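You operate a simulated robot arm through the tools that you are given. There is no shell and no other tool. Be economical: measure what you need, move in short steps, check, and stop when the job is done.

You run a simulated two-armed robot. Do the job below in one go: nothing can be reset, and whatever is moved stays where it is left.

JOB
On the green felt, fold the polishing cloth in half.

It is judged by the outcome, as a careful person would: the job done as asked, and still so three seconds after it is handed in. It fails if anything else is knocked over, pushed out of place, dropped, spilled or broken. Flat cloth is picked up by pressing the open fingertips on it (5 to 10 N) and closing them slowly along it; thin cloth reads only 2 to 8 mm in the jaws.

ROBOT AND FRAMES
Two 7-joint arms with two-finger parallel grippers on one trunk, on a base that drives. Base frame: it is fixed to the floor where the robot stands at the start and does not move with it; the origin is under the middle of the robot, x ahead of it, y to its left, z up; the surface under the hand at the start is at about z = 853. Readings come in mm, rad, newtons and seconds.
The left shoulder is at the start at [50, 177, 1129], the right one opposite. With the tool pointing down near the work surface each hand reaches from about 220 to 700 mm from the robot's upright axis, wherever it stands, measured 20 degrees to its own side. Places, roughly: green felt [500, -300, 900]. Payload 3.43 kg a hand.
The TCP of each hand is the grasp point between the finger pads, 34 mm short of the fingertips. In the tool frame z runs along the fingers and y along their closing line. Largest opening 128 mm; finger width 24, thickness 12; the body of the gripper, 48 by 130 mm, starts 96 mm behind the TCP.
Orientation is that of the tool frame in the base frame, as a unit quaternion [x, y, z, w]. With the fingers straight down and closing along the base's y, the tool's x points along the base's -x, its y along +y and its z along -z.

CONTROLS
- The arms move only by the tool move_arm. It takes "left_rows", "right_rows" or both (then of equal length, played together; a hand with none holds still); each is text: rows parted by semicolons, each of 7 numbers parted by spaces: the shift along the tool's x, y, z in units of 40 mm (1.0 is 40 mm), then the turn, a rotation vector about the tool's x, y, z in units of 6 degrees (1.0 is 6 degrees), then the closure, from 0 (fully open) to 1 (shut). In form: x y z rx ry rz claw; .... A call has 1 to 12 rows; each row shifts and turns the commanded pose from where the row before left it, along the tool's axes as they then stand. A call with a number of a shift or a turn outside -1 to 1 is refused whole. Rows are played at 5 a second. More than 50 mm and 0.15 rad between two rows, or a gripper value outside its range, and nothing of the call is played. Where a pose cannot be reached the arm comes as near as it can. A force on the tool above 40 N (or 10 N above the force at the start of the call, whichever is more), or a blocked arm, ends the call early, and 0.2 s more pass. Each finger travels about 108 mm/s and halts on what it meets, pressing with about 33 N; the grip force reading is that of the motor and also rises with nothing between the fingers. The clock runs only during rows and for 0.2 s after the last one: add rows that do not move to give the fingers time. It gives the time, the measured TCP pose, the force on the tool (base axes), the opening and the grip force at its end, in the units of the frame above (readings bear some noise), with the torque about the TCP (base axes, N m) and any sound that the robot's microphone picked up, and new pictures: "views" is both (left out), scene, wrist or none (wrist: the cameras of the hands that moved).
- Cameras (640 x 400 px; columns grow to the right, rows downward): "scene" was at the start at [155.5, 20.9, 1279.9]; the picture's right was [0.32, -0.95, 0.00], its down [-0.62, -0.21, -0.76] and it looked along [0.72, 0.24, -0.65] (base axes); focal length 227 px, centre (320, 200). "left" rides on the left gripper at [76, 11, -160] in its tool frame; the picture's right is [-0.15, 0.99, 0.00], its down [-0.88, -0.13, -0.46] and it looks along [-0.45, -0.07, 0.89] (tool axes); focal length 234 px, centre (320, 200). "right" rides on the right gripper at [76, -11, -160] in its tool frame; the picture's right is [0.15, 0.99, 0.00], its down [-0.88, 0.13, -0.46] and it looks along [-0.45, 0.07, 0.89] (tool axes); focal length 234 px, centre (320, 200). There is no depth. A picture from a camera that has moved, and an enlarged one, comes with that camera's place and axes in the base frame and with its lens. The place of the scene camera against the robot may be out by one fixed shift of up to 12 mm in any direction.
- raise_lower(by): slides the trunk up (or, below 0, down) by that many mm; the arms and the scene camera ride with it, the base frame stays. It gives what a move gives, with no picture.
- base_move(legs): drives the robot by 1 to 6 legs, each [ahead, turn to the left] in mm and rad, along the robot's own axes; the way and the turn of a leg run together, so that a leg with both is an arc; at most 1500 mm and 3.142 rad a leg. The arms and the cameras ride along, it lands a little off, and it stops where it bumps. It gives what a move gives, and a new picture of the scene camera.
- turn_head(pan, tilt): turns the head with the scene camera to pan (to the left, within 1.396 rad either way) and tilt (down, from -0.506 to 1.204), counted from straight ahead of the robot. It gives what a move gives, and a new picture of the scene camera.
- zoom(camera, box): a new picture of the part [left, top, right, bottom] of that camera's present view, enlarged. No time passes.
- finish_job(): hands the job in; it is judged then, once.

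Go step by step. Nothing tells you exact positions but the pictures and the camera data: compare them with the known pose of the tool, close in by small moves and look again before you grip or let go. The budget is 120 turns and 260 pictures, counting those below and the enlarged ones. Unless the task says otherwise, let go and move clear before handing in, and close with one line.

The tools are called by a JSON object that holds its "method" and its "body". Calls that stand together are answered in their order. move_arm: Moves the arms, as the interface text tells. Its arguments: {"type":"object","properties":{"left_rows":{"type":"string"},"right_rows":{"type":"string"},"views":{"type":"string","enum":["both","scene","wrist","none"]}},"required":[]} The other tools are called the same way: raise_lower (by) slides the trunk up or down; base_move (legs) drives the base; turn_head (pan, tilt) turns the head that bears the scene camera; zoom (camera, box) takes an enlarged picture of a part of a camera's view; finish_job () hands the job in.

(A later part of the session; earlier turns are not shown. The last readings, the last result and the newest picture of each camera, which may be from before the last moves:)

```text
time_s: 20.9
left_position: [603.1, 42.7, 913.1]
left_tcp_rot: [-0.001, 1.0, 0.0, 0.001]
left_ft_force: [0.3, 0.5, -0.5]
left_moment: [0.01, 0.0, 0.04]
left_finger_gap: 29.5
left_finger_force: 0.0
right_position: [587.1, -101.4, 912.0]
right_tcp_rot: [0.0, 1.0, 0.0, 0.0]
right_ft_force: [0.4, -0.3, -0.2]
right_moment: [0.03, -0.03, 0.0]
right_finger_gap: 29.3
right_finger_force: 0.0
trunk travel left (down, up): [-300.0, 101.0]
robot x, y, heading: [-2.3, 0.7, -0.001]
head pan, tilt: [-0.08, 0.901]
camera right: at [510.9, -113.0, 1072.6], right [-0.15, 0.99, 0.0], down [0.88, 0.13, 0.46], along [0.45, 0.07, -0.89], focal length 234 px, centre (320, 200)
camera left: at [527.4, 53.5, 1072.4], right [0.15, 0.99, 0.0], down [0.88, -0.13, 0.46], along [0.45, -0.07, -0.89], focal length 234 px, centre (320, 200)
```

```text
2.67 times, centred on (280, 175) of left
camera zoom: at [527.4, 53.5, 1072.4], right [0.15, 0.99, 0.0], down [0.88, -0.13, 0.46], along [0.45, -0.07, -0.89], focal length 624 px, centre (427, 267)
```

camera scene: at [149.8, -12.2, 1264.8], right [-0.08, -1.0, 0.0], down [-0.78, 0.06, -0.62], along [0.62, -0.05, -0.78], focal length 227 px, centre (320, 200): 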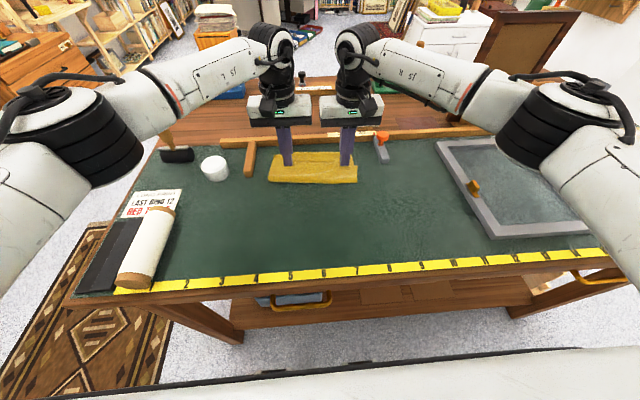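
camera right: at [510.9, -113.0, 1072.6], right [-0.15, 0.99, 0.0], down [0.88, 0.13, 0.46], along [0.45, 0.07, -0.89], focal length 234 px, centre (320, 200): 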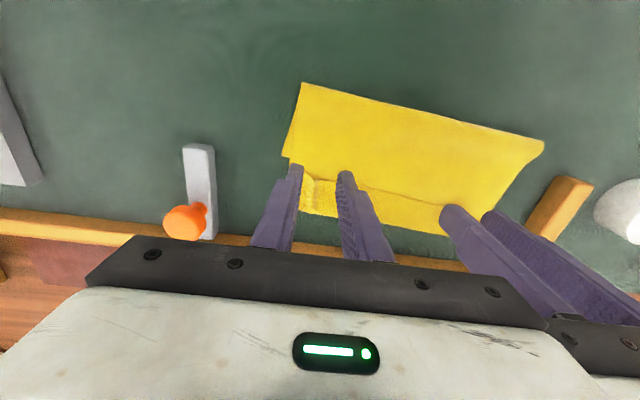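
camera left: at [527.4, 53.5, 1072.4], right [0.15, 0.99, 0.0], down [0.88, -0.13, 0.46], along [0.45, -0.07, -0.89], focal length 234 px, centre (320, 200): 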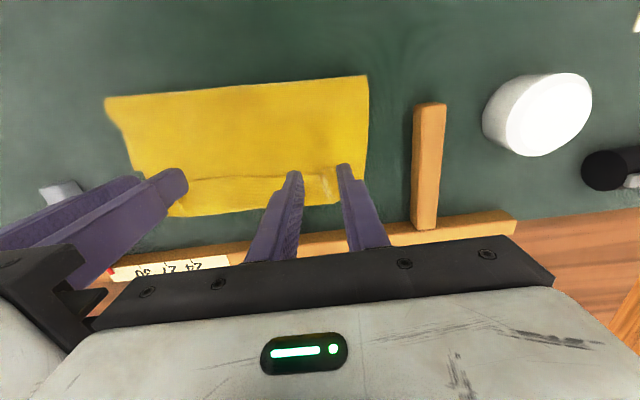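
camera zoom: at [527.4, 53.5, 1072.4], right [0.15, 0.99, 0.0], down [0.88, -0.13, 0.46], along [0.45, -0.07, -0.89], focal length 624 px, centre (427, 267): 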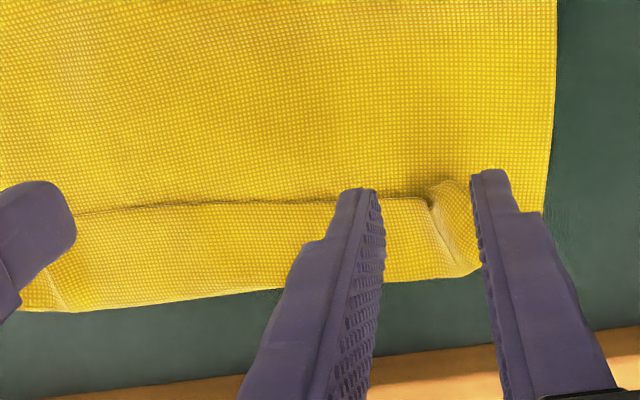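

The raised ridges of the hem are at about (601,51) and (589,-112). I'll centre the hands on them at the free edge and descend to light contact.

{"method": "move_arm", "body": {"left_rows": "0.2 0.19 0 0 0 0 0.77;0 0 0.3 0 0 0 0.77;0 0 0.26 0 0 0 0.77;0 0 0 0 0 0 0.77", "right_rows": "0.1 -0.24 0 0 0 0 0.77;0 0 0.3 0 0 0 0.77;0 0 0.26 0 0 0 0.77;0 0 0 0 0 0 0.77", "views": "none"}}

{"method": "zoom", "body": {"camera": "right", "box": [240, 100, 480, 250]}}

{"method": "zoom", "body": {"camera": "left", "box": [160, 100, 400, 250]}}

```text
time_s: 21.9
left_position: [594.4, 49.8, 893.0]
left_tcp_rot: [-0.001, 1.0, 0.0, 0.0]
left_ft_force: [0.1, 0.2, -0.2]
left_moment: [0.0, -0.01, 0.02]
left_finger_gap: 29.6
left_finger_force: 0.1
right_position: [582.5, -111.9, 889.9]
right_tcp_rot: [0.001, 1.0, 0.0, -0.001]
right_ft_force: [-0.2, -0.6, -0.5]
right_moment: [0.0, 0.01, -0.02]
right_finger_gap: 29.2
right_finger_force: 0.0
trunk travel left (down, up): [-300.0, 101.0]
robot x, y, heading: [2.3, 2.0, 0.006]
head pan, tilt: [-0.08, 0.901]
```

```text
2.67 times, centred on (360, 175) of right
camera zoom: at [507.2, -123.3, 1050.1], right [-0.15, 0.99, 0.0], down [0.88, 0.13, 0.46], along [0.45, 0.07, -0.89], focal length 624 px, centre (213, 267)
```

zoom: 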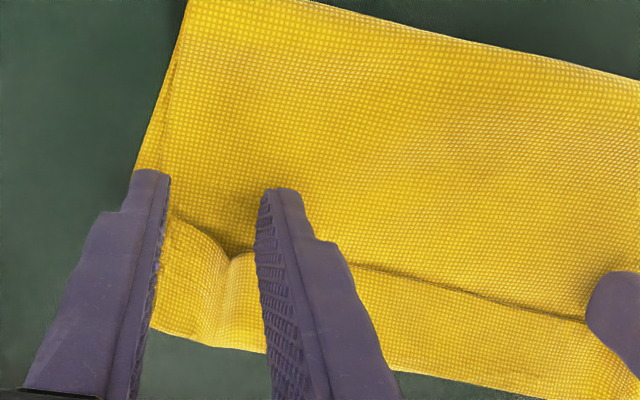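

```text
2.67 times, centred on (280, 175) of left
camera zoom: at [518.4, 61.5, 1050.3], right [0.15, 0.99, 0.0], down [0.88, -0.13, 0.46], along [0.45, -0.07, -0.89], focal length 624 px, centre (427, 267)
```

zoom: 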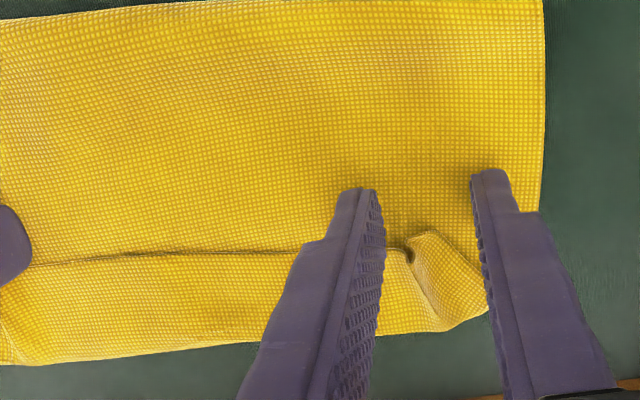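

The pads just reach the hem edge, so I'll move forward about 10 mm, settle lightly and close slowly.

{"method": "move_arm", "body": {"left_rows": "-0.25 0 0 0 0 0 0.77;0 0 0.07 0 0 0 0.77;0 0 0 0 0 0 0.8;0 0 0 0 0 0 0.83;0 0 0 0 0 0 0.86;0 0 0 0 0 0 0.89;0 0 0 0 0 0 0.92;0 0 0 0 0 0 0.95;0 0 0 0 0 0 1;0 0 0 0 0 0 1;0 0 0 0 0 0 1", "right_rows": "-0.24 0 0 0 0 0 0.77;0 0 0.01 0 0 0 0.77;0 0 0 0 0 0 0.8;0 0 0 0 0 0 0.83;0 0 0 0 0 0 0.86;0 0 0 0 0 0 0.89;0 0 0 0 0 0 0.92;0 0 0 0 0 0 0.95;0 0 0 0 0 0 1;0 0 0 0 0 0 1;0 0 0 0 0 0 1", "views": "none"}}

{"method": "zoom", "body": {"camera": "right", "box": [240, 100, 480, 250]}}

{"method": "zoom", "body": {"camera": "left", "box": [160, 100, 400, 250]}}

```text
time_s: 24.3
left_position: [603.3, 50.3, 889.7]
left_tcp_rot: [0.0, 1.0, 0.0, 0.0]
left_ft_force: [0.0, -0.5, 0.9]
left_moment: [-0.02, 0.01, 0.04]
left_finger_gap: 0.4
left_finger_force: 33.2
right_position: [590.0, -111.2, 888.5]
right_tcp_rot: [-0.001, 1.0, 0.0, 0.0]
right_ft_force: [-0.4, 0.7, -1.2]
right_moment: [-0.01, 0.0, 0.03]
right_finger_gap: 1.8
right_finger_force: 33.1
trunk travel left (down, up): [-300.0, 101.0]
robot x, y, heading: [-2.1, -0.4, 0.002]
head pan, tilt: [-0.08, 0.901]
```

```text
2.67 times, centred on (360, 175) of right
camera zoom: at [515.3, -123.4, 1050.2], right [-0.15, 0.99, 0.0], down [0.88, 0.13, 0.46], along [0.45, 0.07, -0.89], focal length 624 px, centre (213, 267)
```

zoom: 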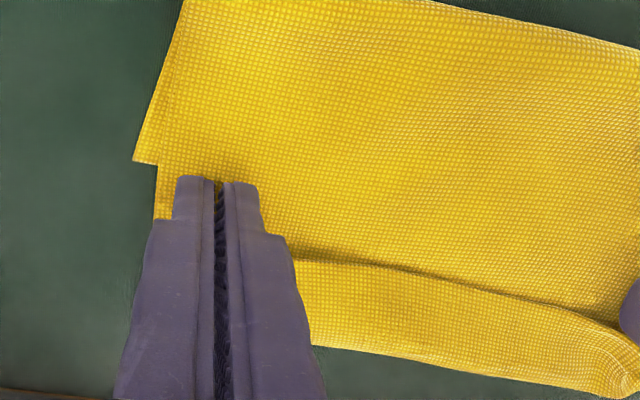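

```text
2.67 times, centred on (280, 175) of left
camera zoom: at [527.0, 61.4, 1047.7], right [0.15, 0.99, 0.0], down [0.88, -0.13, 0.46], along [0.45, -0.07, -0.89], focal length 624 px, centre (427, 267)
```

zoom: 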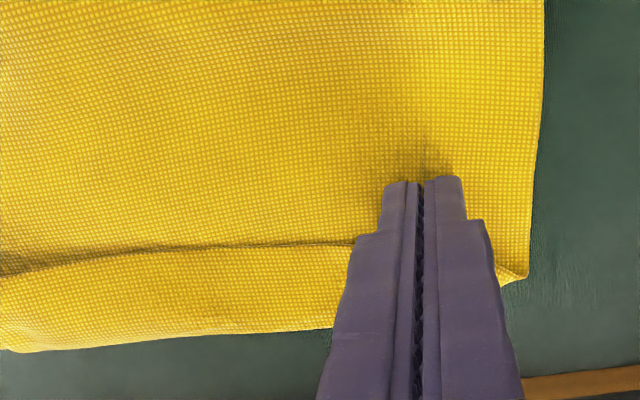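

The right hand has cloth at 1.8 mm, but the left reads 0.4 mm and likely has none. I'll reopen the left, go 5 mm further forward and slightly lower, and close again.

{"method": "move_arm", "body": {"left_rows": "0 0 -0.15 0 0 0 0.95;-0.12 0 0 0 0 0 0.85;0 0 0 0 0 0 0.72;0 0 0.15 0 0 0 0.72;0 0 0.03 0 0 0 0.72;0 0 0 0 0 0 0.72", "views": "none"}}

{"method": "zoom", "body": {"camera": "left", "box": [160, 100, 400, 250]}}

```text
time_s: 25.7
left_position: [606.8, 48.9, 888.1]
left_tcp_rot: [0.0, 1.0, 0.0, 0.002]
left_ft_force: [2.4, -0.2, 8.7]
left_moment: [0.13, 0.01, -0.03]
left_finger_gap: 35.9
left_finger_force: 0.2
right_position: [589.6, -112.5, 891.0]
right_tcp_rot: [0.0, 1.0, 0.0, 0.0]
right_ft_force: [-0.2, -0.4, 0.4]
right_moment: [0.05, 0.01, -0.01]
right_finger_gap: 1.8
right_finger_force: 33.4
trunk travel left (down, up): [-300.0, 101.0]
robot x, y, heading: [-0.4, -1.8, -0.002]
head pan, tilt: [-0.08, 0.901]
```

```text
2.67 times, centred on (280, 175) of left
camera zoom: at [531.5, 60.6, 1046.9], right [0.15, 0.99, 0.0], down [0.88, -0.13, 0.46], along [0.45, -0.07, -0.89], focal length 624 px, centre (427, 267)
```

zoom: 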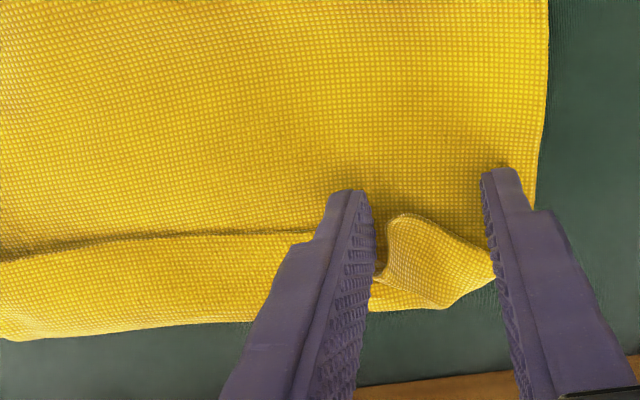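

The left ridge now stands between the fingers. I'll ease the pressure and close slowly.

{"method": "move_arm", "body": {"left_rows": "0 0 -0.008 0 0 0 0.75;0 0 0 0 0 0 0.78;0 0 0 0 0 0 0.81;0 0 0 0 0 0 0.84;0 0 0 0 0 0 0.87;0 0 0 0 0 0 0.9;0 0 0 0 0 0 0.93;0 0 0 0 0 0 0.96;0 0 0 0 0 0 1;0 0 0 0 0 0 1;0 0 0 0 0 0 1", "views": "none"}}

{"method": "zoom", "body": {"camera": "left", "box": [160, 100, 400, 250]}}

```text
time_s: 28.1
left_position: [607.2, 49.0, 888.5]
left_tcp_rot: [0.0, 1.0, 0.0, 0.0]
left_ft_force: [0.0, 0.0, 14.4]
left_moment: [-0.01, 0.11, -0.01]
left_finger_gap: 2.2
left_finger_force: 33.0
right_position: [589.5, -111.3, 891.2]
right_tcp_rot: [0.0, 1.0, 0.0, 0.001]
right_ft_force: [0.0, -0.2, 0.9]
right_moment: [0.03, 0.0, -0.03]
right_finger_gap: 1.8
right_finger_force: 33.3
trunk travel left (down, up): [-300.0, 101.0]
robot x, y, heading: [1.4, 2.9, 0.003]
head pan, tilt: [-0.08, 0.901]
```

```text
2.67 times, centred on (280, 175) of left
camera zoom: at [531.2, 60.9, 1046.9], right [0.15, 0.99, 0.0], down [0.88, -0.13, 0.46], along [0.45, -0.07, -0.89], focal length 624 px, centre (427, 267)
```

zoom: 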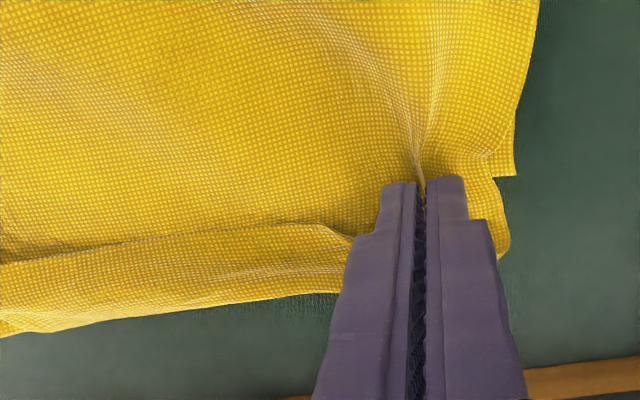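

That pinch also gathered the layer beneath. I'll reopen the left hand, raise it 2–3 mm and take just the ridge.

{"method": "move_arm", "body": {"left_rows": "0 0 0 0 0 0 0.9;0 0 0 0 0 0 0.8;0 0 -0.08 0 0 0 0.75;0 0 0 0 0 0 0.75", "views": "none"}}

{"method": "zoom", "body": {"camera": "left", "box": [160, 100, 400, 250]}}

```text
time_s: 29.1
left_position: [606.5, 50.3, 888.9]
left_tcp_rot: [0.0, 1.0, 0.002, -0.001]
left_ft_force: [-0.5, -1.3, 0.6]
left_moment: [0.02, 0.04, -0.01]
left_finger_gap: 31.6
left_finger_force: 0.0
right_position: [590.8, -112.2, 889.6]
right_tcp_rot: [0.0, 1.0, 0.001, 0.001]
right_ft_force: [0.2, 0.4, 0.2]
right_moment: [0.04, -0.01, 0.02]
right_finger_gap: 1.4
right_finger_force: 33.1
trunk travel left (down, up): [-300.0, 101.0]
robot x, y, heading: [-0.1, 0.8, -0.002]
head pan, tilt: [-0.08, 0.901]
```

```text
2.67 times, centred on (280, 175) of left
camera zoom: at [531.8, 61.0, 1047.7], right [0.15, 0.99, 0.0], down [0.88, -0.13, 0.45], along [0.45, -0.07, -0.89], focal length 624 px, centre (427, 267)
```

zoom: 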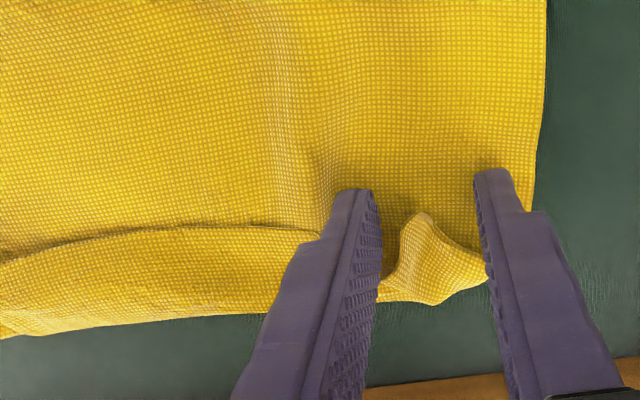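

The ridge stands up well between the fingers. I'll raise 3 mm and close on just the ridge.

{"method": "move_arm", "body": {"left_rows": "-0.05 0 -0.07 0 0 0 0.77;0 0 0 0 0 0 0.8;0 0 0 0 0 0 0.84;0 0 0 0 0 0 0.88;0 0 0 0 0 0 0.92;0 0 0 0 0 0 0.96;0 0 0 0 0 0 1;0 0 0 0 0 0 1;0 0 0 0 0 0 1", "views": "none"}}

{"method": "zoom", "body": {"camera": "left", "box": [160, 100, 400, 250]}}

```text
time_s: 31.1
left_position: [609.2, 49.1, 894.0]
left_tcp_rot: [0.0, 1.0, 0.0, 0.0]
left_ft_force: [0.8, -0.1, 3.3]
left_moment: [0.0, -0.09, -0.02]
left_finger_gap: 1.6
left_finger_force: 32.6
right_position: [590.2, -112.3, 890.8]
right_tcp_rot: [0.0, 1.0, 0.0, -0.001]
right_ft_force: [0.0, 0.0, 0.6]
right_moment: [0.0, -0.01, -0.01]
right_finger_gap: 1.5
right_finger_force: 33.3
trunk travel left (down, up): [-300.0, 101.0]
robot x, y, heading: [2.7, -2.5, -0.001]
head pan, tilt: [-0.08, 0.901]
```

```text
2.67 times, centred on (280, 175) of left
camera zoom: at [533.2, 60.9, 1052.0], right [0.15, 0.99, 0.0], down [0.88, -0.13, 0.46], along [0.45, -0.07, -0.89], focal length 624 px, centre (427, 267)
```

zoom: 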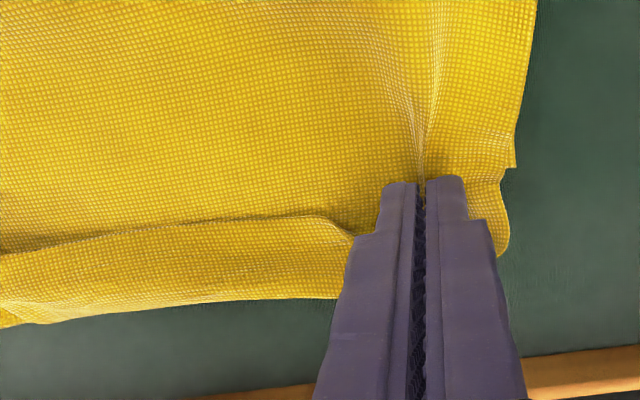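

Both jaws hold cloth. I'll lift and draw back to see what comes up. Either way this opens the fold for a cleaner lay.

{"method": "move_arm", "body": {"left_rows": "0.1 0 -0.4 0 0 0 1;0.3 0 -0.7 0 0 0 1;0.6 0 -0.6 0 0 0 1;0.8 0 -0.2 0 0 0 1;0.8 0.05 0 0 0 0 1;0 0 0 0 0 0 1", "right_rows": "0.1 0 -0.4 0 0 0 1;0.3 0 -0.7 0 0 0 1;0.6 0 -0.6 0 0 0 1;0.8 0 -0.2 0 0 0 1;0.8 0.05 0 0 0 0 1;0 0 0 0 0 0 1"}}

```text
time_s: 32.5
left_position: [506.9, 50.6, 969.1]
left_tcp_rot: [0.0, 1.0, 0.0, 0.0]
left_ft_force: [-0.9, -0.8, 0.1]
left_moment: [0.0, 0.0, 0.03]
left_finger_gap: 2.0
left_finger_force: 32.7
right_position: [484.7, -111.3, 964.2]
right_tcp_rot: [0.001, 1.0, 0.0, -0.001]
right_ft_force: [-0.4, 0.4, 0.0]
right_moment: [0.04, 0.01, -0.02]
right_finger_gap: 1.3
right_finger_force: 32.6
trunk travel left (down, up): [-300.0, 101.0]
robot x, y, heading: [1.1, -1.4, 0.0]
head pan, tilt: [-0.08, 0.901]
camera scene: at [150.9, -12.4, 1264.6], right [-0.08, -1.0, 0.0], down [-0.78, 0.06, -0.62], along [0.62, -0.05, -0.78], focal length 227 px, centre (320, 200)
camera right: at [408.7, -122.4, 1124.4], right [-0.15, 0.99, 0.0], down [0.88, 0.13, 0.46], along [0.45, 0.07, -0.89], focal length 234 px, centre (320, 200)
camera left: at [430.9, 61.8, 1127.9], right [0.15, 0.99, 0.0], down [0.88, -0.13, 0.46], along [0.45, -0.07, -0.89], focal length 234 px, centre (320, 200)
```

scene: 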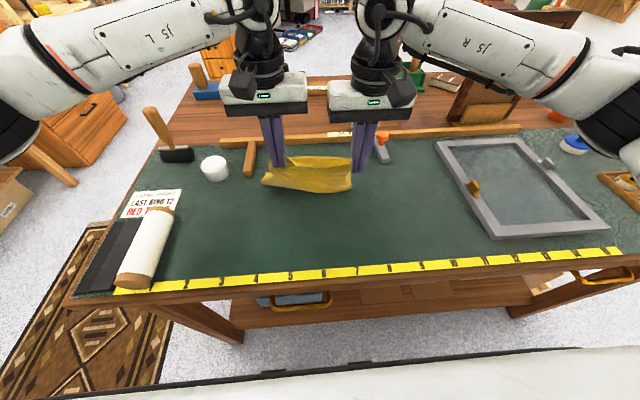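
right: 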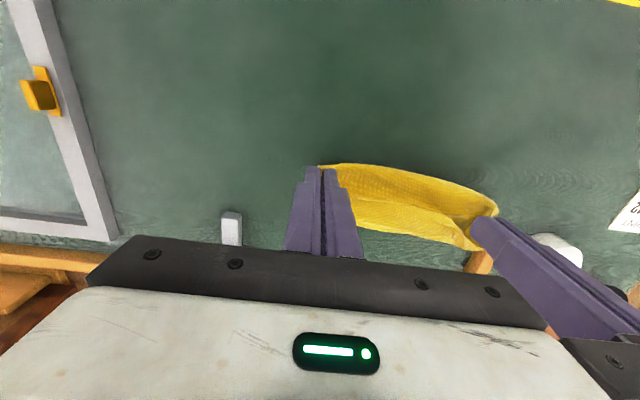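
left: 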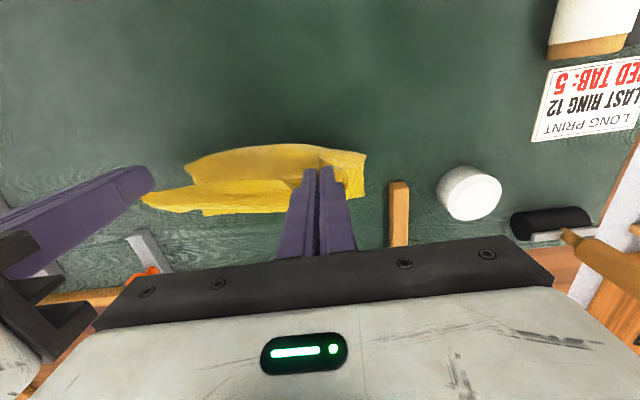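

Both corners are held. I'll pull further back and look at how the edge hangs.

{"method": "move_arm", "body": {"left_rows": "0.7 0.05 0 0 0 0 1;0.7 0.05 0.1 0 0 0 1;0.7 0.05 0.3 0 0 0 1;0.4 0 0.3 0 0 0 1;0 0 0 0 0 0 1", "right_rows": "0.7 0.05 0 0 0 0 1;0.7 0.05 0.1 0 0 0 1;0.7 0.05 0.3 0 0 0 1;0.4 0 0.3 0 0 0 1;0 0 0 0 0 0 1"}}

{"method": "zoom", "body": {"camera": "scene", "box": [224, 130, 416, 250]}}

```text
time_s: 33.7
left_position: [403.1, 55.8, 942.5]
left_tcp_rot: [-0.001, 1.0, 0.0, 0.0]
left_ft_force: [-0.2, -0.2, 0.1]
left_moment: [0.01, -0.03, -0.04]
left_finger_gap: 1.7
left_finger_force: 32.9
right_position: [384.4, -105.8, 934.6]
right_tcp_rot: [0.001, 1.0, 0.0, 0.001]
right_ft_force: [0.0, 0.1, -0.8]
right_moment: [0.02, 0.01, 0.02]
right_finger_gap: 1.4
right_finger_force: 33.3
trunk travel left (down, up): [-300.0, 101.0]
robot x, y, heading: [-0.9, -1.1, -0.002]
head pan, tilt: [-0.08, 0.901]
camera scene: at [150.8, -12.4, 1264.6], right [-0.08, -1.0, 0.0], down [-0.78, 0.06, -0.62], along [0.62, -0.05, -0.78], focal length 227 px, centre (320, 200)
camera right: at [309.9, -116.7, 1095.3], right [-0.15, 0.99, 0.0], down [0.88, 0.13, 0.46], along [0.45, 0.07, -0.89], focal length 234 px, centre (320, 200)
camera left: at [328.4, 68.2, 1101.3], right [0.15, 0.99, 0.0], down [0.88, -0.13, 0.46], along [0.45, -0.07, -0.89], focal length 234 px, centre (320, 200)
```

scene: 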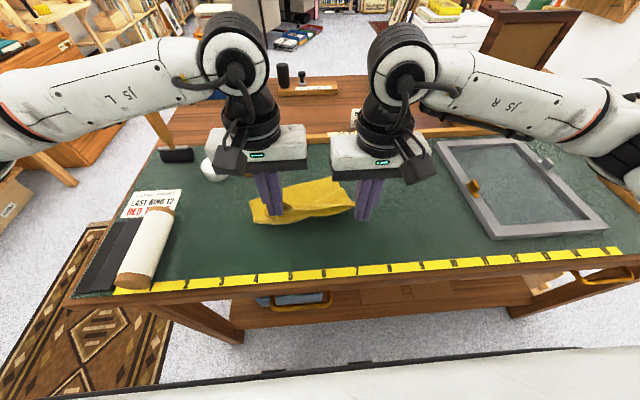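
right: 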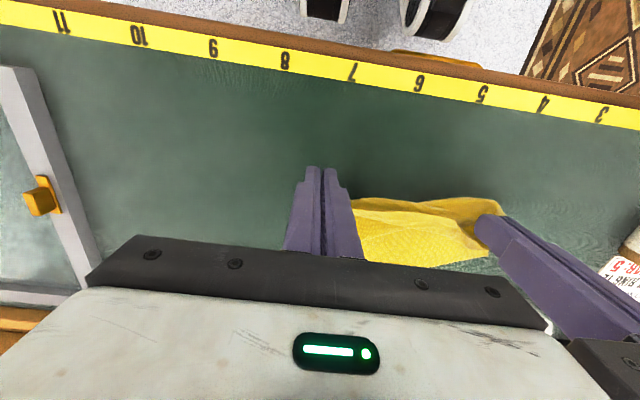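
left: 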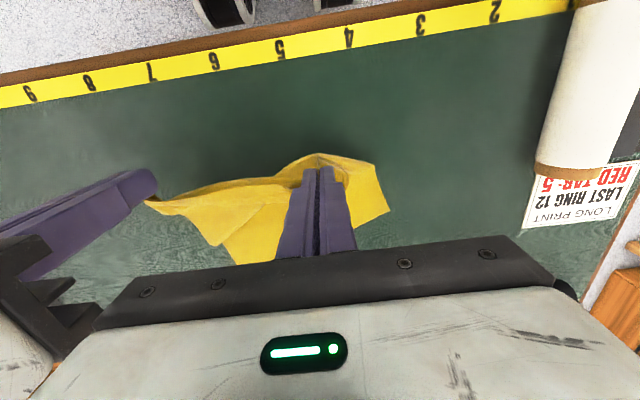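

```text
3.33 times, centred on (320, 190) of scene
camera zoom: at [150.8, -12.4, 1264.6], right [-0.08, -1.0, 0.0], down [-0.78, 0.06, -0.62], along [0.62, -0.05, -0.78], focal length 757 px, centre (320, 233)
```

zoom: 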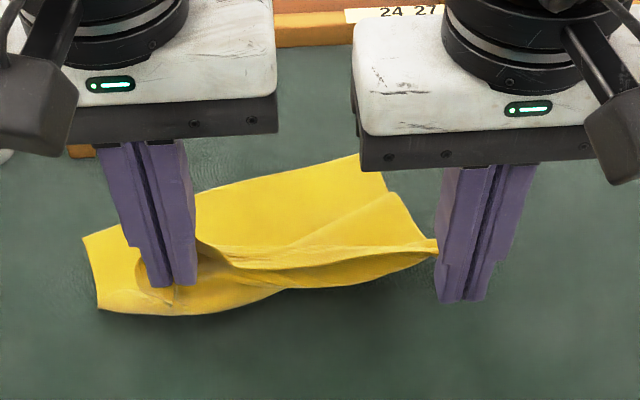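

The left hand took extra layers, so I'll lay it down here, release, and look at the cloth before flattening it.

{"method": "move_arm", "body": {"left_rows": "0.4 0 0.4 0 0 0 1;0.2 0 0.5 0 0 0 1;0 0 0.3 0 0 0 1;0 0 0 0 0 0 0.9;0 0 0 0 0 0 0.75;0 0 0 0 0 0 0.75;0 0 -0.9 0 0 0 0.75;0 0.4 -0.8 0 0 0 0.75;0 0.9 -0.3 0 0 0 0.75;0.3 0.9 0 0 0 0 0.75;0.3 0.9 0 0 0 0 0.75", "right_rows": "0.4 0 0.4 0 0 0 1;0.2 0 0.4 0 0 0 1;0 0 0.2 0 0 0 1;0 0 0 0 0 0 0.9;0 0 0 0 0 0 0.75;0 0 0 0 0 0 0.75;0 0 -0.9 0 0 0 0.75;0 -0.4 -0.8 0 0 0 0.75;0 -0.9 -0.3 0 0 0 0.75;0.3 -0.9 0 0 0 0 0.75;0.3 -0.9 0 0 0 0 0.75", "views": "none"}}

{"method": "zoom", "body": {"camera": "scene", "box": [224, 130, 416, 250]}}

{"method": "zoom", "body": {"camera": "right", "box": [240, 90, 640, 340]}}

{"method": "zoom", "body": {"camera": "left", "box": [0, 90, 400, 340]}}

```text
time_s: 36.1
left_position: [356.4, 180.9, 974.9]
left_tcp_rot: [0.0, 1.0, 0.0, 0.001]
left_ft_force: [0.6, -0.8, 0.7]
left_moment: [0.01, -0.02, 0.02]
left_finger_gap: 31.9
left_finger_force: 0.0
right_position: [338.6, -232.3, 973.0]
right_tcp_rot: [-0.001, 1.0, 0.0, 0.0]
right_ft_force: [0.2, -0.1, -0.2]
right_moment: [0.01, -0.02, -0.04]
right_finger_gap: 31.9
right_finger_force: 0.0
trunk travel left (down, up): [-300.0, 101.0]
robot x, y, heading: [-0.9, -1.8, 0.004]
head pan, tilt: [-0.08, 0.901]
```

```text
3.33 times, centred on (320, 190) of scene
camera zoom: at [150.2, -12.3, 1264.8], right [-0.08, -1.0, 0.0], down [-0.78, 0.06, -0.62], along [0.62, -0.05, -0.78], focal length 757 px, centre (320, 233)
```

zoom: 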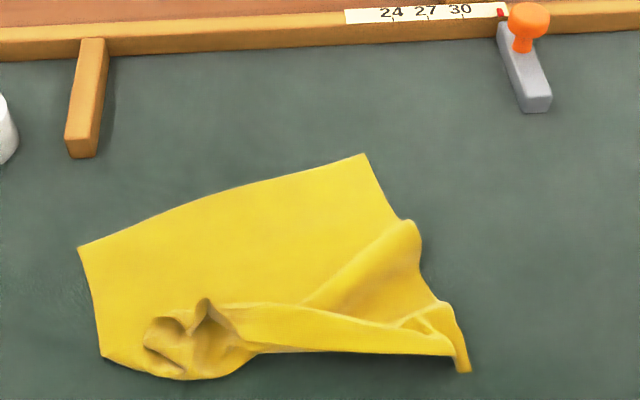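

```text
1.60 times, centred on (440, 215) of right
camera zoom: at [263.4, -244.2, 1134.9], right [-0.15, 0.99, 0.0], down [0.88, 0.13, 0.46], along [0.45, 0.07, -0.89], focal length 375 px, centre (128, 176)
```

zoom: 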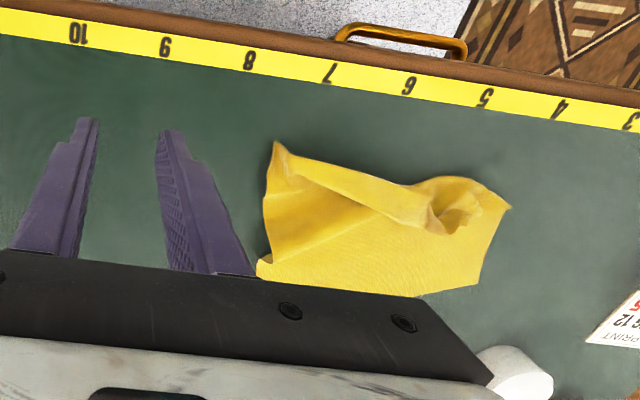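

```text
1.60 times, centred on (200, 215) of left
camera zoom: at [280.8, 192.7, 1133.5], right [0.15, 0.99, 0.0], down [0.88, -0.13, 0.46], along [0.45, -0.07, -0.89], focal length 375 px, centre (512, 176)
```

zoom: 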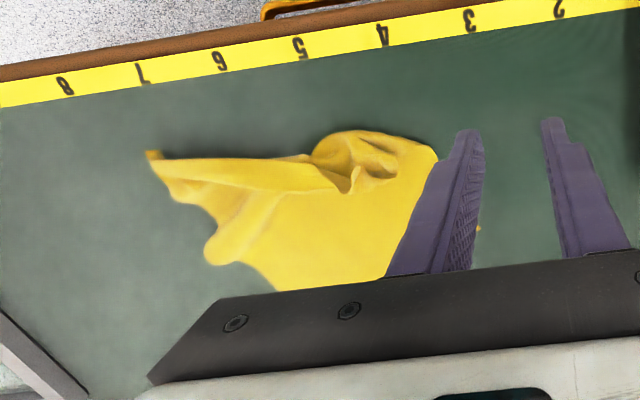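

The cloth is now single at its far edge, A≈(469,134) and B≈(543,-72), with its near part rolled up. A better plan is to pick up that far edge, hang the cloth so it straightens, then lay its lower half down and fold the upper half over, which leaves no hem. I'll move over the far corners with the hands turned 20° to match.

{"method": "move_arm", "body": {"left_rows": "-0.393 -0.279 0.16 0 0 0 0.74;-0.393 -0.279 0.16 0 0 0 0.74;-0.393 -0.279 0.16 0 0 0 0.74;-0.393 -0.279 0.16 0 0 0 0.74;-0.393 -0.279 0.16 0 0 0 0.74;-0.393 -0.279 0.16 0 0 0 0.74;-0.393 -0.279 0.16 0 0 0 0.74;0 0 0 0 0 -0.83 0.74;0 0 0 0 0 -0.83 0.74;0 0 0 0 0 -0.83 0.74;0 0 0 0 0 -0.83 0.74;0 0 0 0 0 0 0.74", "right_rows": "-0.653 0.651 0.154 0 0 0 0.74;-0.653 0.651 0.154 0 0 0 0.74;-0.653 0.651 0.154 0 0 0 0.74;-0.653 0.651 0.154 0 0 0 0.74;-0.653 0.651 0.154 0 0 0 0.74;-0.653 0.651 0.154 0 0 0 0.74;-0.653 0.651 0.154 0 0 0 0.74;0 0 0 0 0 -0.83 0.74;0 0 0 0 0 -0.83 0.74;0 0 0 0 0 -0.83 0.74;0 0 0 0 0 -0.83 0.74;0 0 0 0 0 0 0.74"}}

```text
time_s: 38.7
left_position: [467.5, 101.7, 930.4]
left_tcp_rot: [-0.174, 0.985, 0.0, 0.001]
left_ft_force: [0.3, -0.2, 0.6]
left_moment: [0.01, -0.01, 0.0]
left_finger_gap: 33.4
left_finger_force: 0.0
right_position: [520.2, -47.6, 934.0]
right_tcp_rot: [-0.173, 0.985, 0.0, 0.0]
right_ft_force: [0.3, 0.2, 0.1]
right_moment: [-0.01, 0.03, -0.04]
right_finger_gap: 33.2
right_finger_force: 0.1
trunk travel left (down, up): [-300.0, 101.0]
robot x, y, heading: [-0.0, -1.0, -0.003]
head pan, tilt: [-0.08, 0.901]
camera scene: at [150.8, -12.4, 1264.6], right [-0.08, -1.0, 0.0], down [-0.78, 0.06, -0.62], along [0.62, -0.05, -0.78], focal length 227 px, centre (320, 200)
camera right: at [453.2, -83.1, 1094.4], right [-0.48, 0.88, 0.0], down [0.78, 0.42, 0.46], along [0.4, 0.22, -0.89], focal length 234 px, centre (320, 200)
camera left: at [392.2, 87.3, 1088.6], right [-0.2, 0.98, 0.0], down [0.87, 0.18, 0.46], along [0.45, 0.09, -0.89], focal length 234 px, centre (320, 200)
```

scene: 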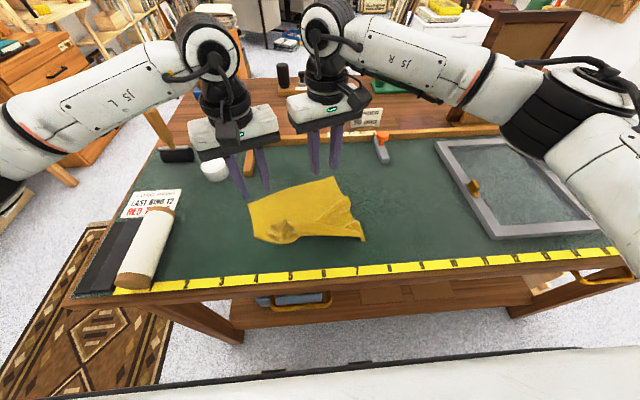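
right: 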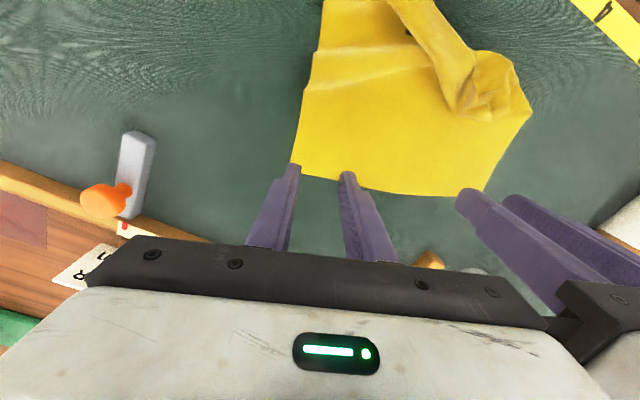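
left: 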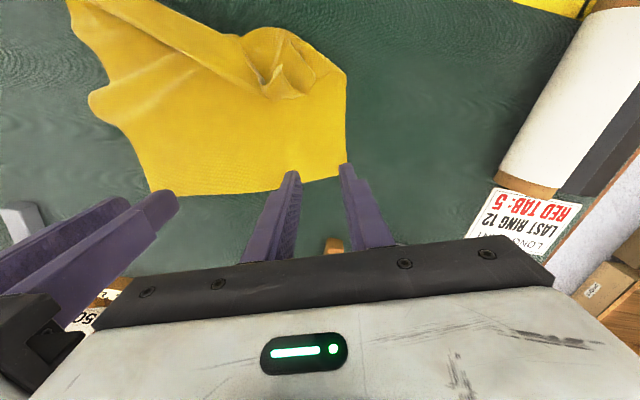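

The hands are nearly right. I'll correct a few mm (left 11 mm outward), then descend close to contact.

{"method": "move_arm", "body": {"left_rows": "-0.27 0 0 0 0 0 0.74;0 0 0.5 0 0 0 0.74;0 0 0.45 0 0 0 0.74;0 0 0 0 0 0 0.74", "right_rows": "-0.08 0.1 0.1 0 0 0 0.74;0 0 0.5 0 0 0 0.74;0 0 0.45 0 0 0 0.74;0 0 0 0 0 0 0.74", "views": "wrist"}}

```text
time_s: 39.7
left_position: [476.7, 107.0, 891.5]
left_tcp_rot: [-0.173, 0.985, 0.0, 0.0]
left_ft_force: [-0.6, -0.2, 0.0]
left_moment: [-0.02, 0.0, 0.03]
left_finger_gap: 33.4
left_finger_force: 0.0
right_position: [521.9, -44.9, 890.7]
right_tcp_rot: [-0.172, 0.985, 0.0, 0.0]
right_ft_force: [0.7, 0.1, -0.7]
right_moment: [0.04, -0.01, 0.01]
right_finger_gap: 33.0
right_finger_force: 0.0
trunk travel left (down, up): [-300.0, 101.0]
robot x, y, heading: [-0.4, -1.5, -0.001]
head pan, tilt: [-0.08, 0.901]
camera right: at [455.1, -81.0, 1050.9], right [-0.47, 0.88, 0.0], down [0.78, 0.42, 0.46], along [0.4, 0.22, -0.89], focal length 234 px, centre (320, 200)
camera left: at [401.6, 91.0, 1050.1], right [-0.2, 0.98, 0.0], down [0.87, 0.18, 0.46], along [0.45, 0.09, -0.89], focal length 234 px, centre (320, 200)
```

right: 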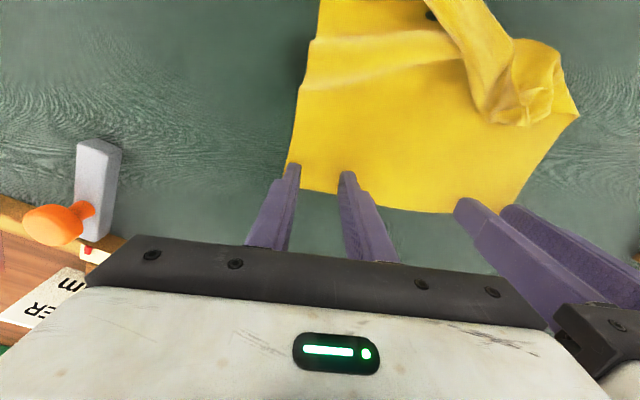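
left: 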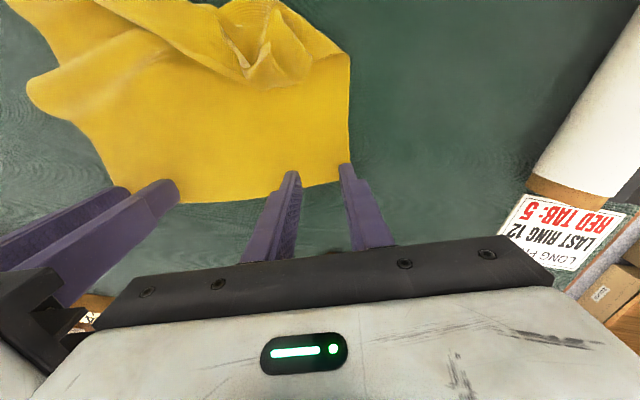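

Both fingertips sit at the edge of the cloth. I'll step down to light contact.

{"method": "move_arm", "body": {"left_rows": "0 0 0.05 0 0 0 0.74;0 0 0.04 0 0 0 0.74;0 0 0 0 0 0 0.74", "right_rows": "0 0 0.05 0 0 0 0.74;0 0 0.04 0 0 0 0.74;0 0 0 0 0 0 0.74", "views": "none"}}

```text
time_s: 40.5
left_position: [476.8, 106.7, 889.0]
left_tcp_rot: [-0.172, 0.985, -0.001, 0.001]
left_ft_force: [-1.0, -0.6, 1.3]
left_moment: [-0.01, 0.04, -0.01]
left_finger_gap: 33.6
left_finger_force: 0.2
right_position: [522.9, -44.2, 888.8]
right_tcp_rot: [-0.173, 0.985, 0.0, 0.001]
right_ft_force: [0.6, -1.2, 3.3]
right_moment: [-0.03, -0.02, -0.03]
right_finger_gap: 33.3
right_finger_force: 0.1
trunk travel left (down, up): [-300.0, 101.0]
robot x, y, heading: [-2.8, 1.2, 0.002]
head pan, tilt: [-0.08, 0.901]
```

{"method": "move_arm", "body": {"left_rows": "0 0 0.01 0 0 0 0.74;0 0 0 0 0 0 0.74", "right_rows": "0 0 0.006 0 0 0 0.74;0 0 0 0 0 0 0.74", "views": "none"}}

```text
time_s: 41.1
left_position: [476.8, 106.7, 887.3]
left_tcp_rot: [-0.173, 0.985, 0.0, 0.001]
left_ft_force: [1.3, -0.5, 3.0]
left_moment: [0.03, -0.03, -0.01]
left_finger_gap: 33.4
left_finger_force: 0.0
right_position: [522.7, -44.3, 888.5]
right_tcp_rot: [-0.172, 0.985, 0.0, 0.0]
right_ft_force: [0.2, -0.3, 3.2]
right_moment: [-0.04, -0.07, 0.02]
right_finger_gap: 33.0
right_finger_force: 0.0
trunk travel left (down, up): [-300.0, 101.0]
robot x, y, heading: [-1.3, -1.8, -0.003]
head pan, tilt: [-0.08, 0.901]
```

Both are in light contact at 3 N. I'll add a little pressure and close slowly.

{"method": "move_arm", "body": {"left_rows": "0 0 0.01 0 0 0 0.74;0 0 0 0 0 0 0.77;0 0 0 0 0 0 0.8;0 0 0 0 0 0 0.83;0 0 0 0 0 0 0.86;0 0 0 0 0 0 0.89;0 0 0 0 0 0 0.92;0 0 0 0 0 0 0.95;0 0 0 0 0 0 0.98;0 0 0 0 0 0 1;0 0 0 0 0 0 1;0 0 0 0 0 0 1", "right_rows": "0 0 0.01 0 0 0 0.74;0 0 0 0 0 0 0.77;0 0 0 0 0 0 0.8;0 0 0 0 0 0 0.83;0 0 0 0 0 0 0.86;0 0 0 0 0 0 0.89;0 0 0 0 0 0 0.92;0 0 0 0 0 0 0.95;0 0 0 0 0 0 0.98;0 0 0 0 0 0 1;0 0 0 0 0 0 1;0 0 0 0 0 0 1", "views": "wrist"}}

```text
time_s: 43.7
left_position: [476.4, 105.6, 886.9]
left_tcp_rot: [-0.173, 0.985, 0.0, 0.001]
left_ft_force: [1.0, -0.6, 14.3]
left_moment: [0.0, 0.04, 0.02]
left_finger_gap: 1.5
left_finger_force: 32.9
right_position: [521.2, -42.2, 890.1]
right_tcp_rot: [-0.173, 0.985, 0.0, 0.0]
right_ft_force: [-0.6, -0.1, 0.5]
right_moment: [-0.03, 0.0, -0.02]
right_finger_gap: 0.1
right_finger_force: 33.2
trunk travel left (down, up): [-300.0, 101.0]
robot x, y, heading: [-2.1, 5.5, 0.004]
head pan, tilt: [-0.08, 0.901]
camera right: at [454.2, -79.4, 1048.8], right [-0.47, 0.88, 0.0], down [0.78, 0.42, 0.46], along [0.4, 0.22, -0.89], focal length 234 px, centre (320, 200)
camera left: at [400.5, 91.0, 1046.6], right [-0.2, 0.98, 0.0], down [0.87, 0.18, 0.46], along [0.45, 0.09, -0.89], focal length 234 px, centre (320, 200)
```

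right: 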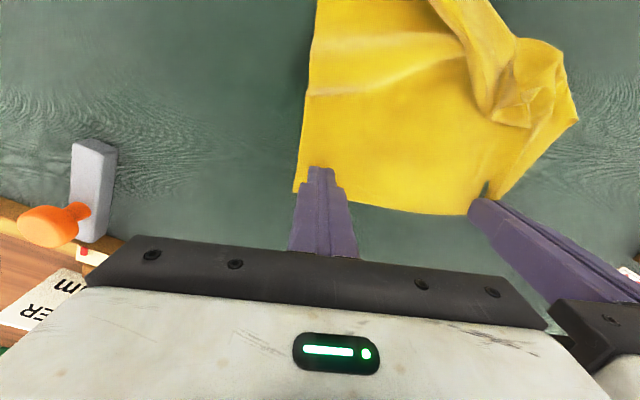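
left: 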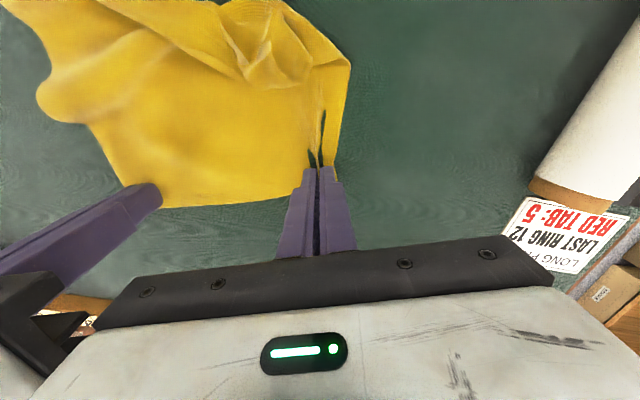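

The left has a good pinch, but the right slipped off with a gap of 0.1. I'll redo the right with a firmer press.

{"method": "move_arm", "body": {"right_rows": "0 0 -0.15 0 0 0 0.9;0 0 0 0 0 0 0.74;0 0 0 0 0 0 0.74;0 0 0.15 0 0 0 0.74;0 0 0.02 0 0 0 0.74;0 0 0 0 0 0 0.74", "views": "wrist"}}

```text
time_s: 45.1
left_position: [475.2, 106.4, 887.3]
left_tcp_rot: [-0.173, 0.985, 0.001, 0.001]
left_ft_force: [4.7, -1.4, 13.6]
left_moment: [-0.05, -0.11, 0.01]
left_finger_gap: 1.9
left_finger_force: 33.2
right_position: [521.2, -43.1, 888.2]
right_tcp_rot: [-0.173, 0.985, 0.0, 0.001]
right_ft_force: [-2.9, -0.8, 7.1]
right_moment: [-0.04, 0.08, -0.04]
right_finger_gap: 33.0
right_finger_force: 0.1
trunk travel left (down, up): [-300.0, 101.0]
robot x, y, heading: [-0.2, 0.5, -0.001]
head pan, tilt: [-0.08, 0.901]
camera right: at [453.5, -79.5, 1048.1], right [-0.47, 0.88, 0.0], down [0.78, 0.42, 0.46], along [0.4, 0.22, -0.89], focal length 234 px, centre (320, 200)
```

right: 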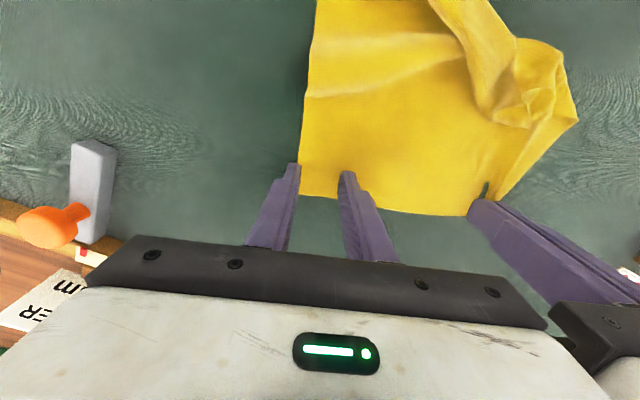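

{"method": "move_arm", "body": {"right_rows": "0 0 0 0 0 0 0.77;0 0 0.005 0 0 0 0.8;0 0 0 0 0 0 0.83;0 0 0.005 0 0 0 0.86;0 0 0 0 0 0 0.89;0 0 0.005 0 0 0 0.92;0 0 0 0 0 0 0.95;0 0 0.005 0 0 0 0.98;0 0 0 0 0 0 1;0 0 0 0 0 0 1;0 0 0 0 0 0 1", "views": "wrist"}}

```text
time_s: 47.5
left_position: [476.5, 105.5, 888.5]
left_tcp_rot: [-0.173, 0.985, 0.0, 0.001]
left_ft_force: [3.2, -1.4, 8.2]
left_moment: [-0.03, -0.1, 0.0]
left_finger_gap: 1.4
left_finger_force: 33.5
right_position: [520.9, -42.5, 886.8]
right_tcp_rot: [-0.172, 0.985, -0.001, 0.001]
right_ft_force: [1.4, -2.8, 22.8]
right_moment: [-0.09, -0.06, 0.0]
right_finger_gap: 1.9
right_finger_force: 32.8
trunk travel left (down, up): [-300.0, 101.0]
robot x, y, heading: [-2.4, -2.3, -0.001]
head pan, tilt: [-0.08, 0.901]
camera right: at [453.2, -78.3, 1047.9], right [-0.47, 0.88, 0.0], down [0.78, 0.42, 0.46], along [0.4, 0.22, -0.89], focal length 234 px, centre (320, 200)
```

right: 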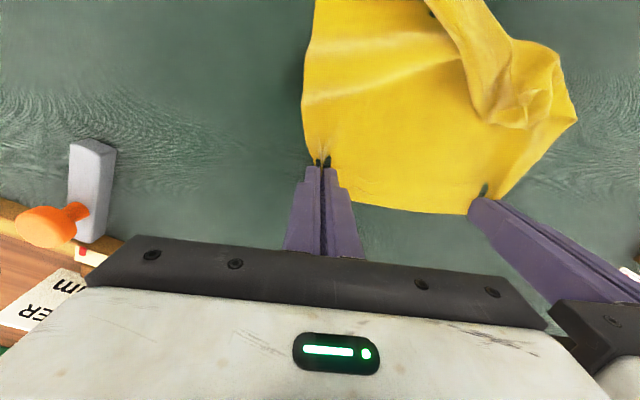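

Both corners are pinched at 1.5 and 1.9 mm. Next I'll lift straight up and turn the hands back square so the cloth hangs and unrolls.

{"method": "move_arm", "body": {"left_rows": "0 0 -0.4 0 0 0 1;0 0 -0.9 0 0 0 1;0 0 -0.9 0 0 0.83 1;0 0 -0.9 0 0 0.83 1;0 0 -0.9 0 0 0.83 1;0 0 -0.9 0 0 0.83 1;0 0 0 0 0 0 1", "right_rows": "0 0 -0.4 0 0 0 1;0 0 -0.9 0 0 0 1;0 0 -0.9 0 0 0.83 1;0 0 -0.9 0 0 0.83 1;0 0 -0.9 0 0 0.83 1;0 0 -0.9 0 0 0.83 1;0 0 0 0 0 0 1"}}

```text
time_s: 49.1
left_position: [477.7, 106.7, 1081.7]
left_tcp_rot: [0.001, 1.0, -0.001, 0.001]
left_ft_force: [2.5, -5.1, -0.8]
left_moment: [-0.19, -0.09, 0.1]
left_finger_gap: 1.7
left_finger_force: 33.1
right_position: [521.8, -41.1, 1080.7]
right_tcp_rot: [0.001, 1.0, 0.0, 0.0]
right_ft_force: [-2.6, 5.5, 0.1]
right_moment: [0.15, 0.09, 0.09]
right_finger_gap: 1.5
right_finger_force: 32.9
trunk travel left (down, up): [-300.0, 101.0]
robot x, y, heading: [3.9, 3.3, 0.001]
head pan, tilt: [-0.08, 0.901]
camera scene: at [151.1, -12.3, 1264.6], right [-0.08, -1.0, 0.0], down [-0.78, 0.06, -0.62], along [0.62, -0.05, -0.78], focal length 227 px, centre (320, 200)
camera right: at [446.1, -52.5, 1241.5], right [-0.15, 0.99, 0.0], down [0.88, 0.13, 0.45], along [0.45, 0.07, -0.89], focal length 234 px, centre (320, 200)
camera left: at [402.4, 119.2, 1239.8], right [0.15, 0.99, 0.0], down [0.88, -0.13, 0.46], along [0.45, -0.07, -0.89], focal length 234 px, centre (320, 200)
```

scene: 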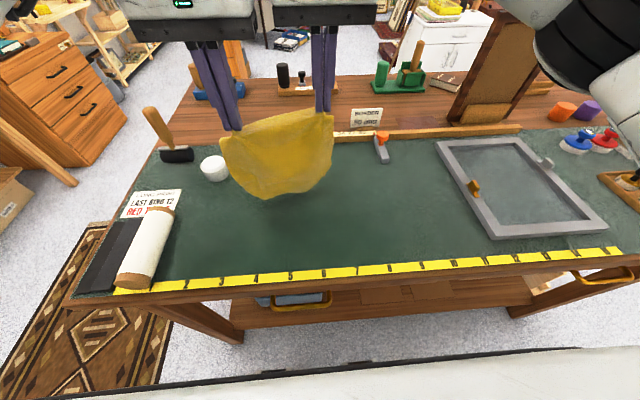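
right: 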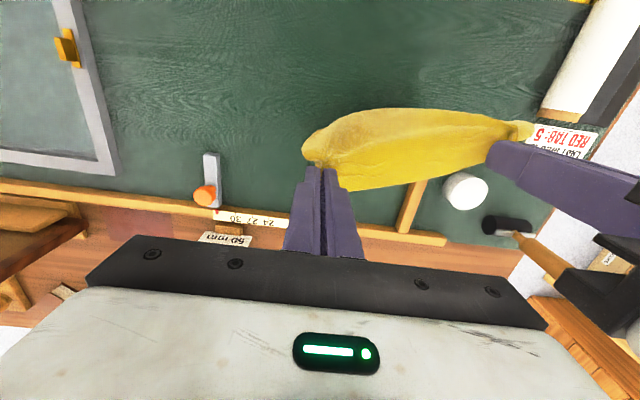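
left: 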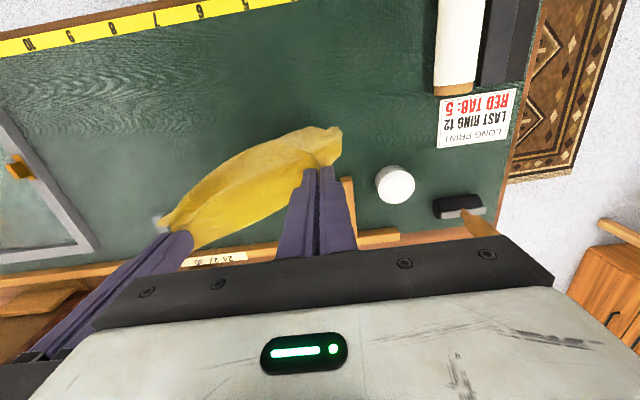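

It hangs freely from both hands. I'll bring the hands level in x, over the target line, and higher, then look.

{"method": "move_arm", "body": {"left_rows": "-0.59 -0.34 -0.4 0 0 0 1;-0.59 -0.34 -0.4 0 0 0 1;-0.59 -0.34 -0.4 0 0 0 1;-0.59 -0.34 -0.4 0 0 0 1;0 0 0 0 0 0 1;0 0 0 0 0 0 1;0 0 0 0 0 0 1", "right_rows": "-0.31 -0.37 -0.4 0 0 0 1;-0.31 -0.37 -0.4 0 0 0 1;-0.31 -0.37 -0.4 0 0 0 1;-0.31 -0.37 -0.4 0 0 0 1;0 0 0 0 0 0 1;0 0 0 0 0 0 1;0 0 0 0 0 0 1", "views": "none"}}

{"method": "turn_head", "body": {"pan": -0.08, "tilt": 0.6}}

{"method": "zoom", "body": {"camera": "scene", "box": [208, 100, 432, 240]}}

```text
time_s: 50.7
left_position: [574.8, 54.8, 1144.7]
left_tcp_rot: [0.0, 1.0, 0.001, 0.001]
left_ft_force: [-0.2, -0.5, -0.1]
left_moment: [-0.01, 0.01, 0.03]
left_finger_gap: 1.5
left_finger_force: 32.9
right_position: [573.5, -101.1, 1145.6]
right_tcp_rot: [0.0, 1.0, -0.001, 0.0]
right_ft_force: [-0.7, 1.2, -0.6]
right_moment: [0.05, -0.01, 0.05]
right_finger_gap: 1.7
right_finger_force: 33.2
trunk travel left (down, up): [-300.0, 101.0]
robot x, y, heading: [0.4, 2.6, 0.003]
head pan, tilt: [-0.08, 0.901]
```

```text
time_s: 51.5
left_position: [574.0, 53.6, 1144.2]
left_tcp_rot: [0.0, 1.0, 0.0, 0.001]
left_ft_force: [-0.3, -0.6, -0.3]
left_moment: [-0.02, -0.04, 0.02]
left_finger_gap: 1.7
left_finger_force: 33.6
right_position: [574.0, -101.7, 1144.5]
right_tcp_rot: [0.0, 1.0, 0.0, 0.0]
right_ft_force: [-0.1, 1.1, 0.4]
right_moment: [0.03, 0.01, 0.05]
right_finger_gap: 1.9
right_finger_force: 33.4
trunk travel left (down, up): [-300.0, 101.0]
robot x, y, heading: [-1.1, 2.7, -0.005]
head pan, tilt: [-0.08, 0.6]
camera scene: at [163.6, -13.4, 1289.4], right [-0.08, -1.0, 0.0], down [-0.56, 0.05, -0.82], along [0.82, -0.07, -0.57], focal length 227 px, centre (320, 200)
```

scene: 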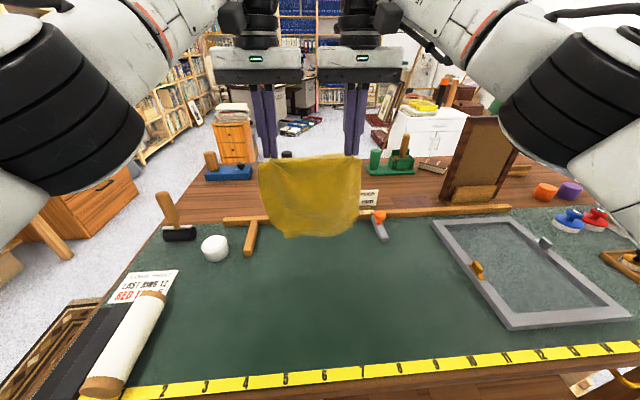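

```text
2.86 times, centred on (320, 170) of scene
camera zoom: at [163.6, -13.4, 1289.4], right [-0.08, -1.0, 0.0], down [-0.56, 0.05, -0.82], along [0.82, -0.07, -0.57], focal length 649 px, centre (320, 286)
```

zoom: 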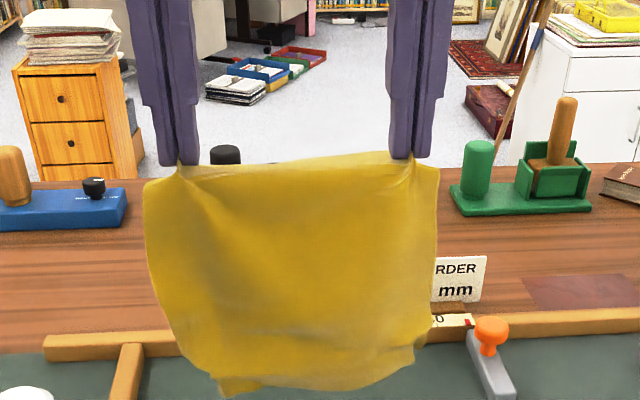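

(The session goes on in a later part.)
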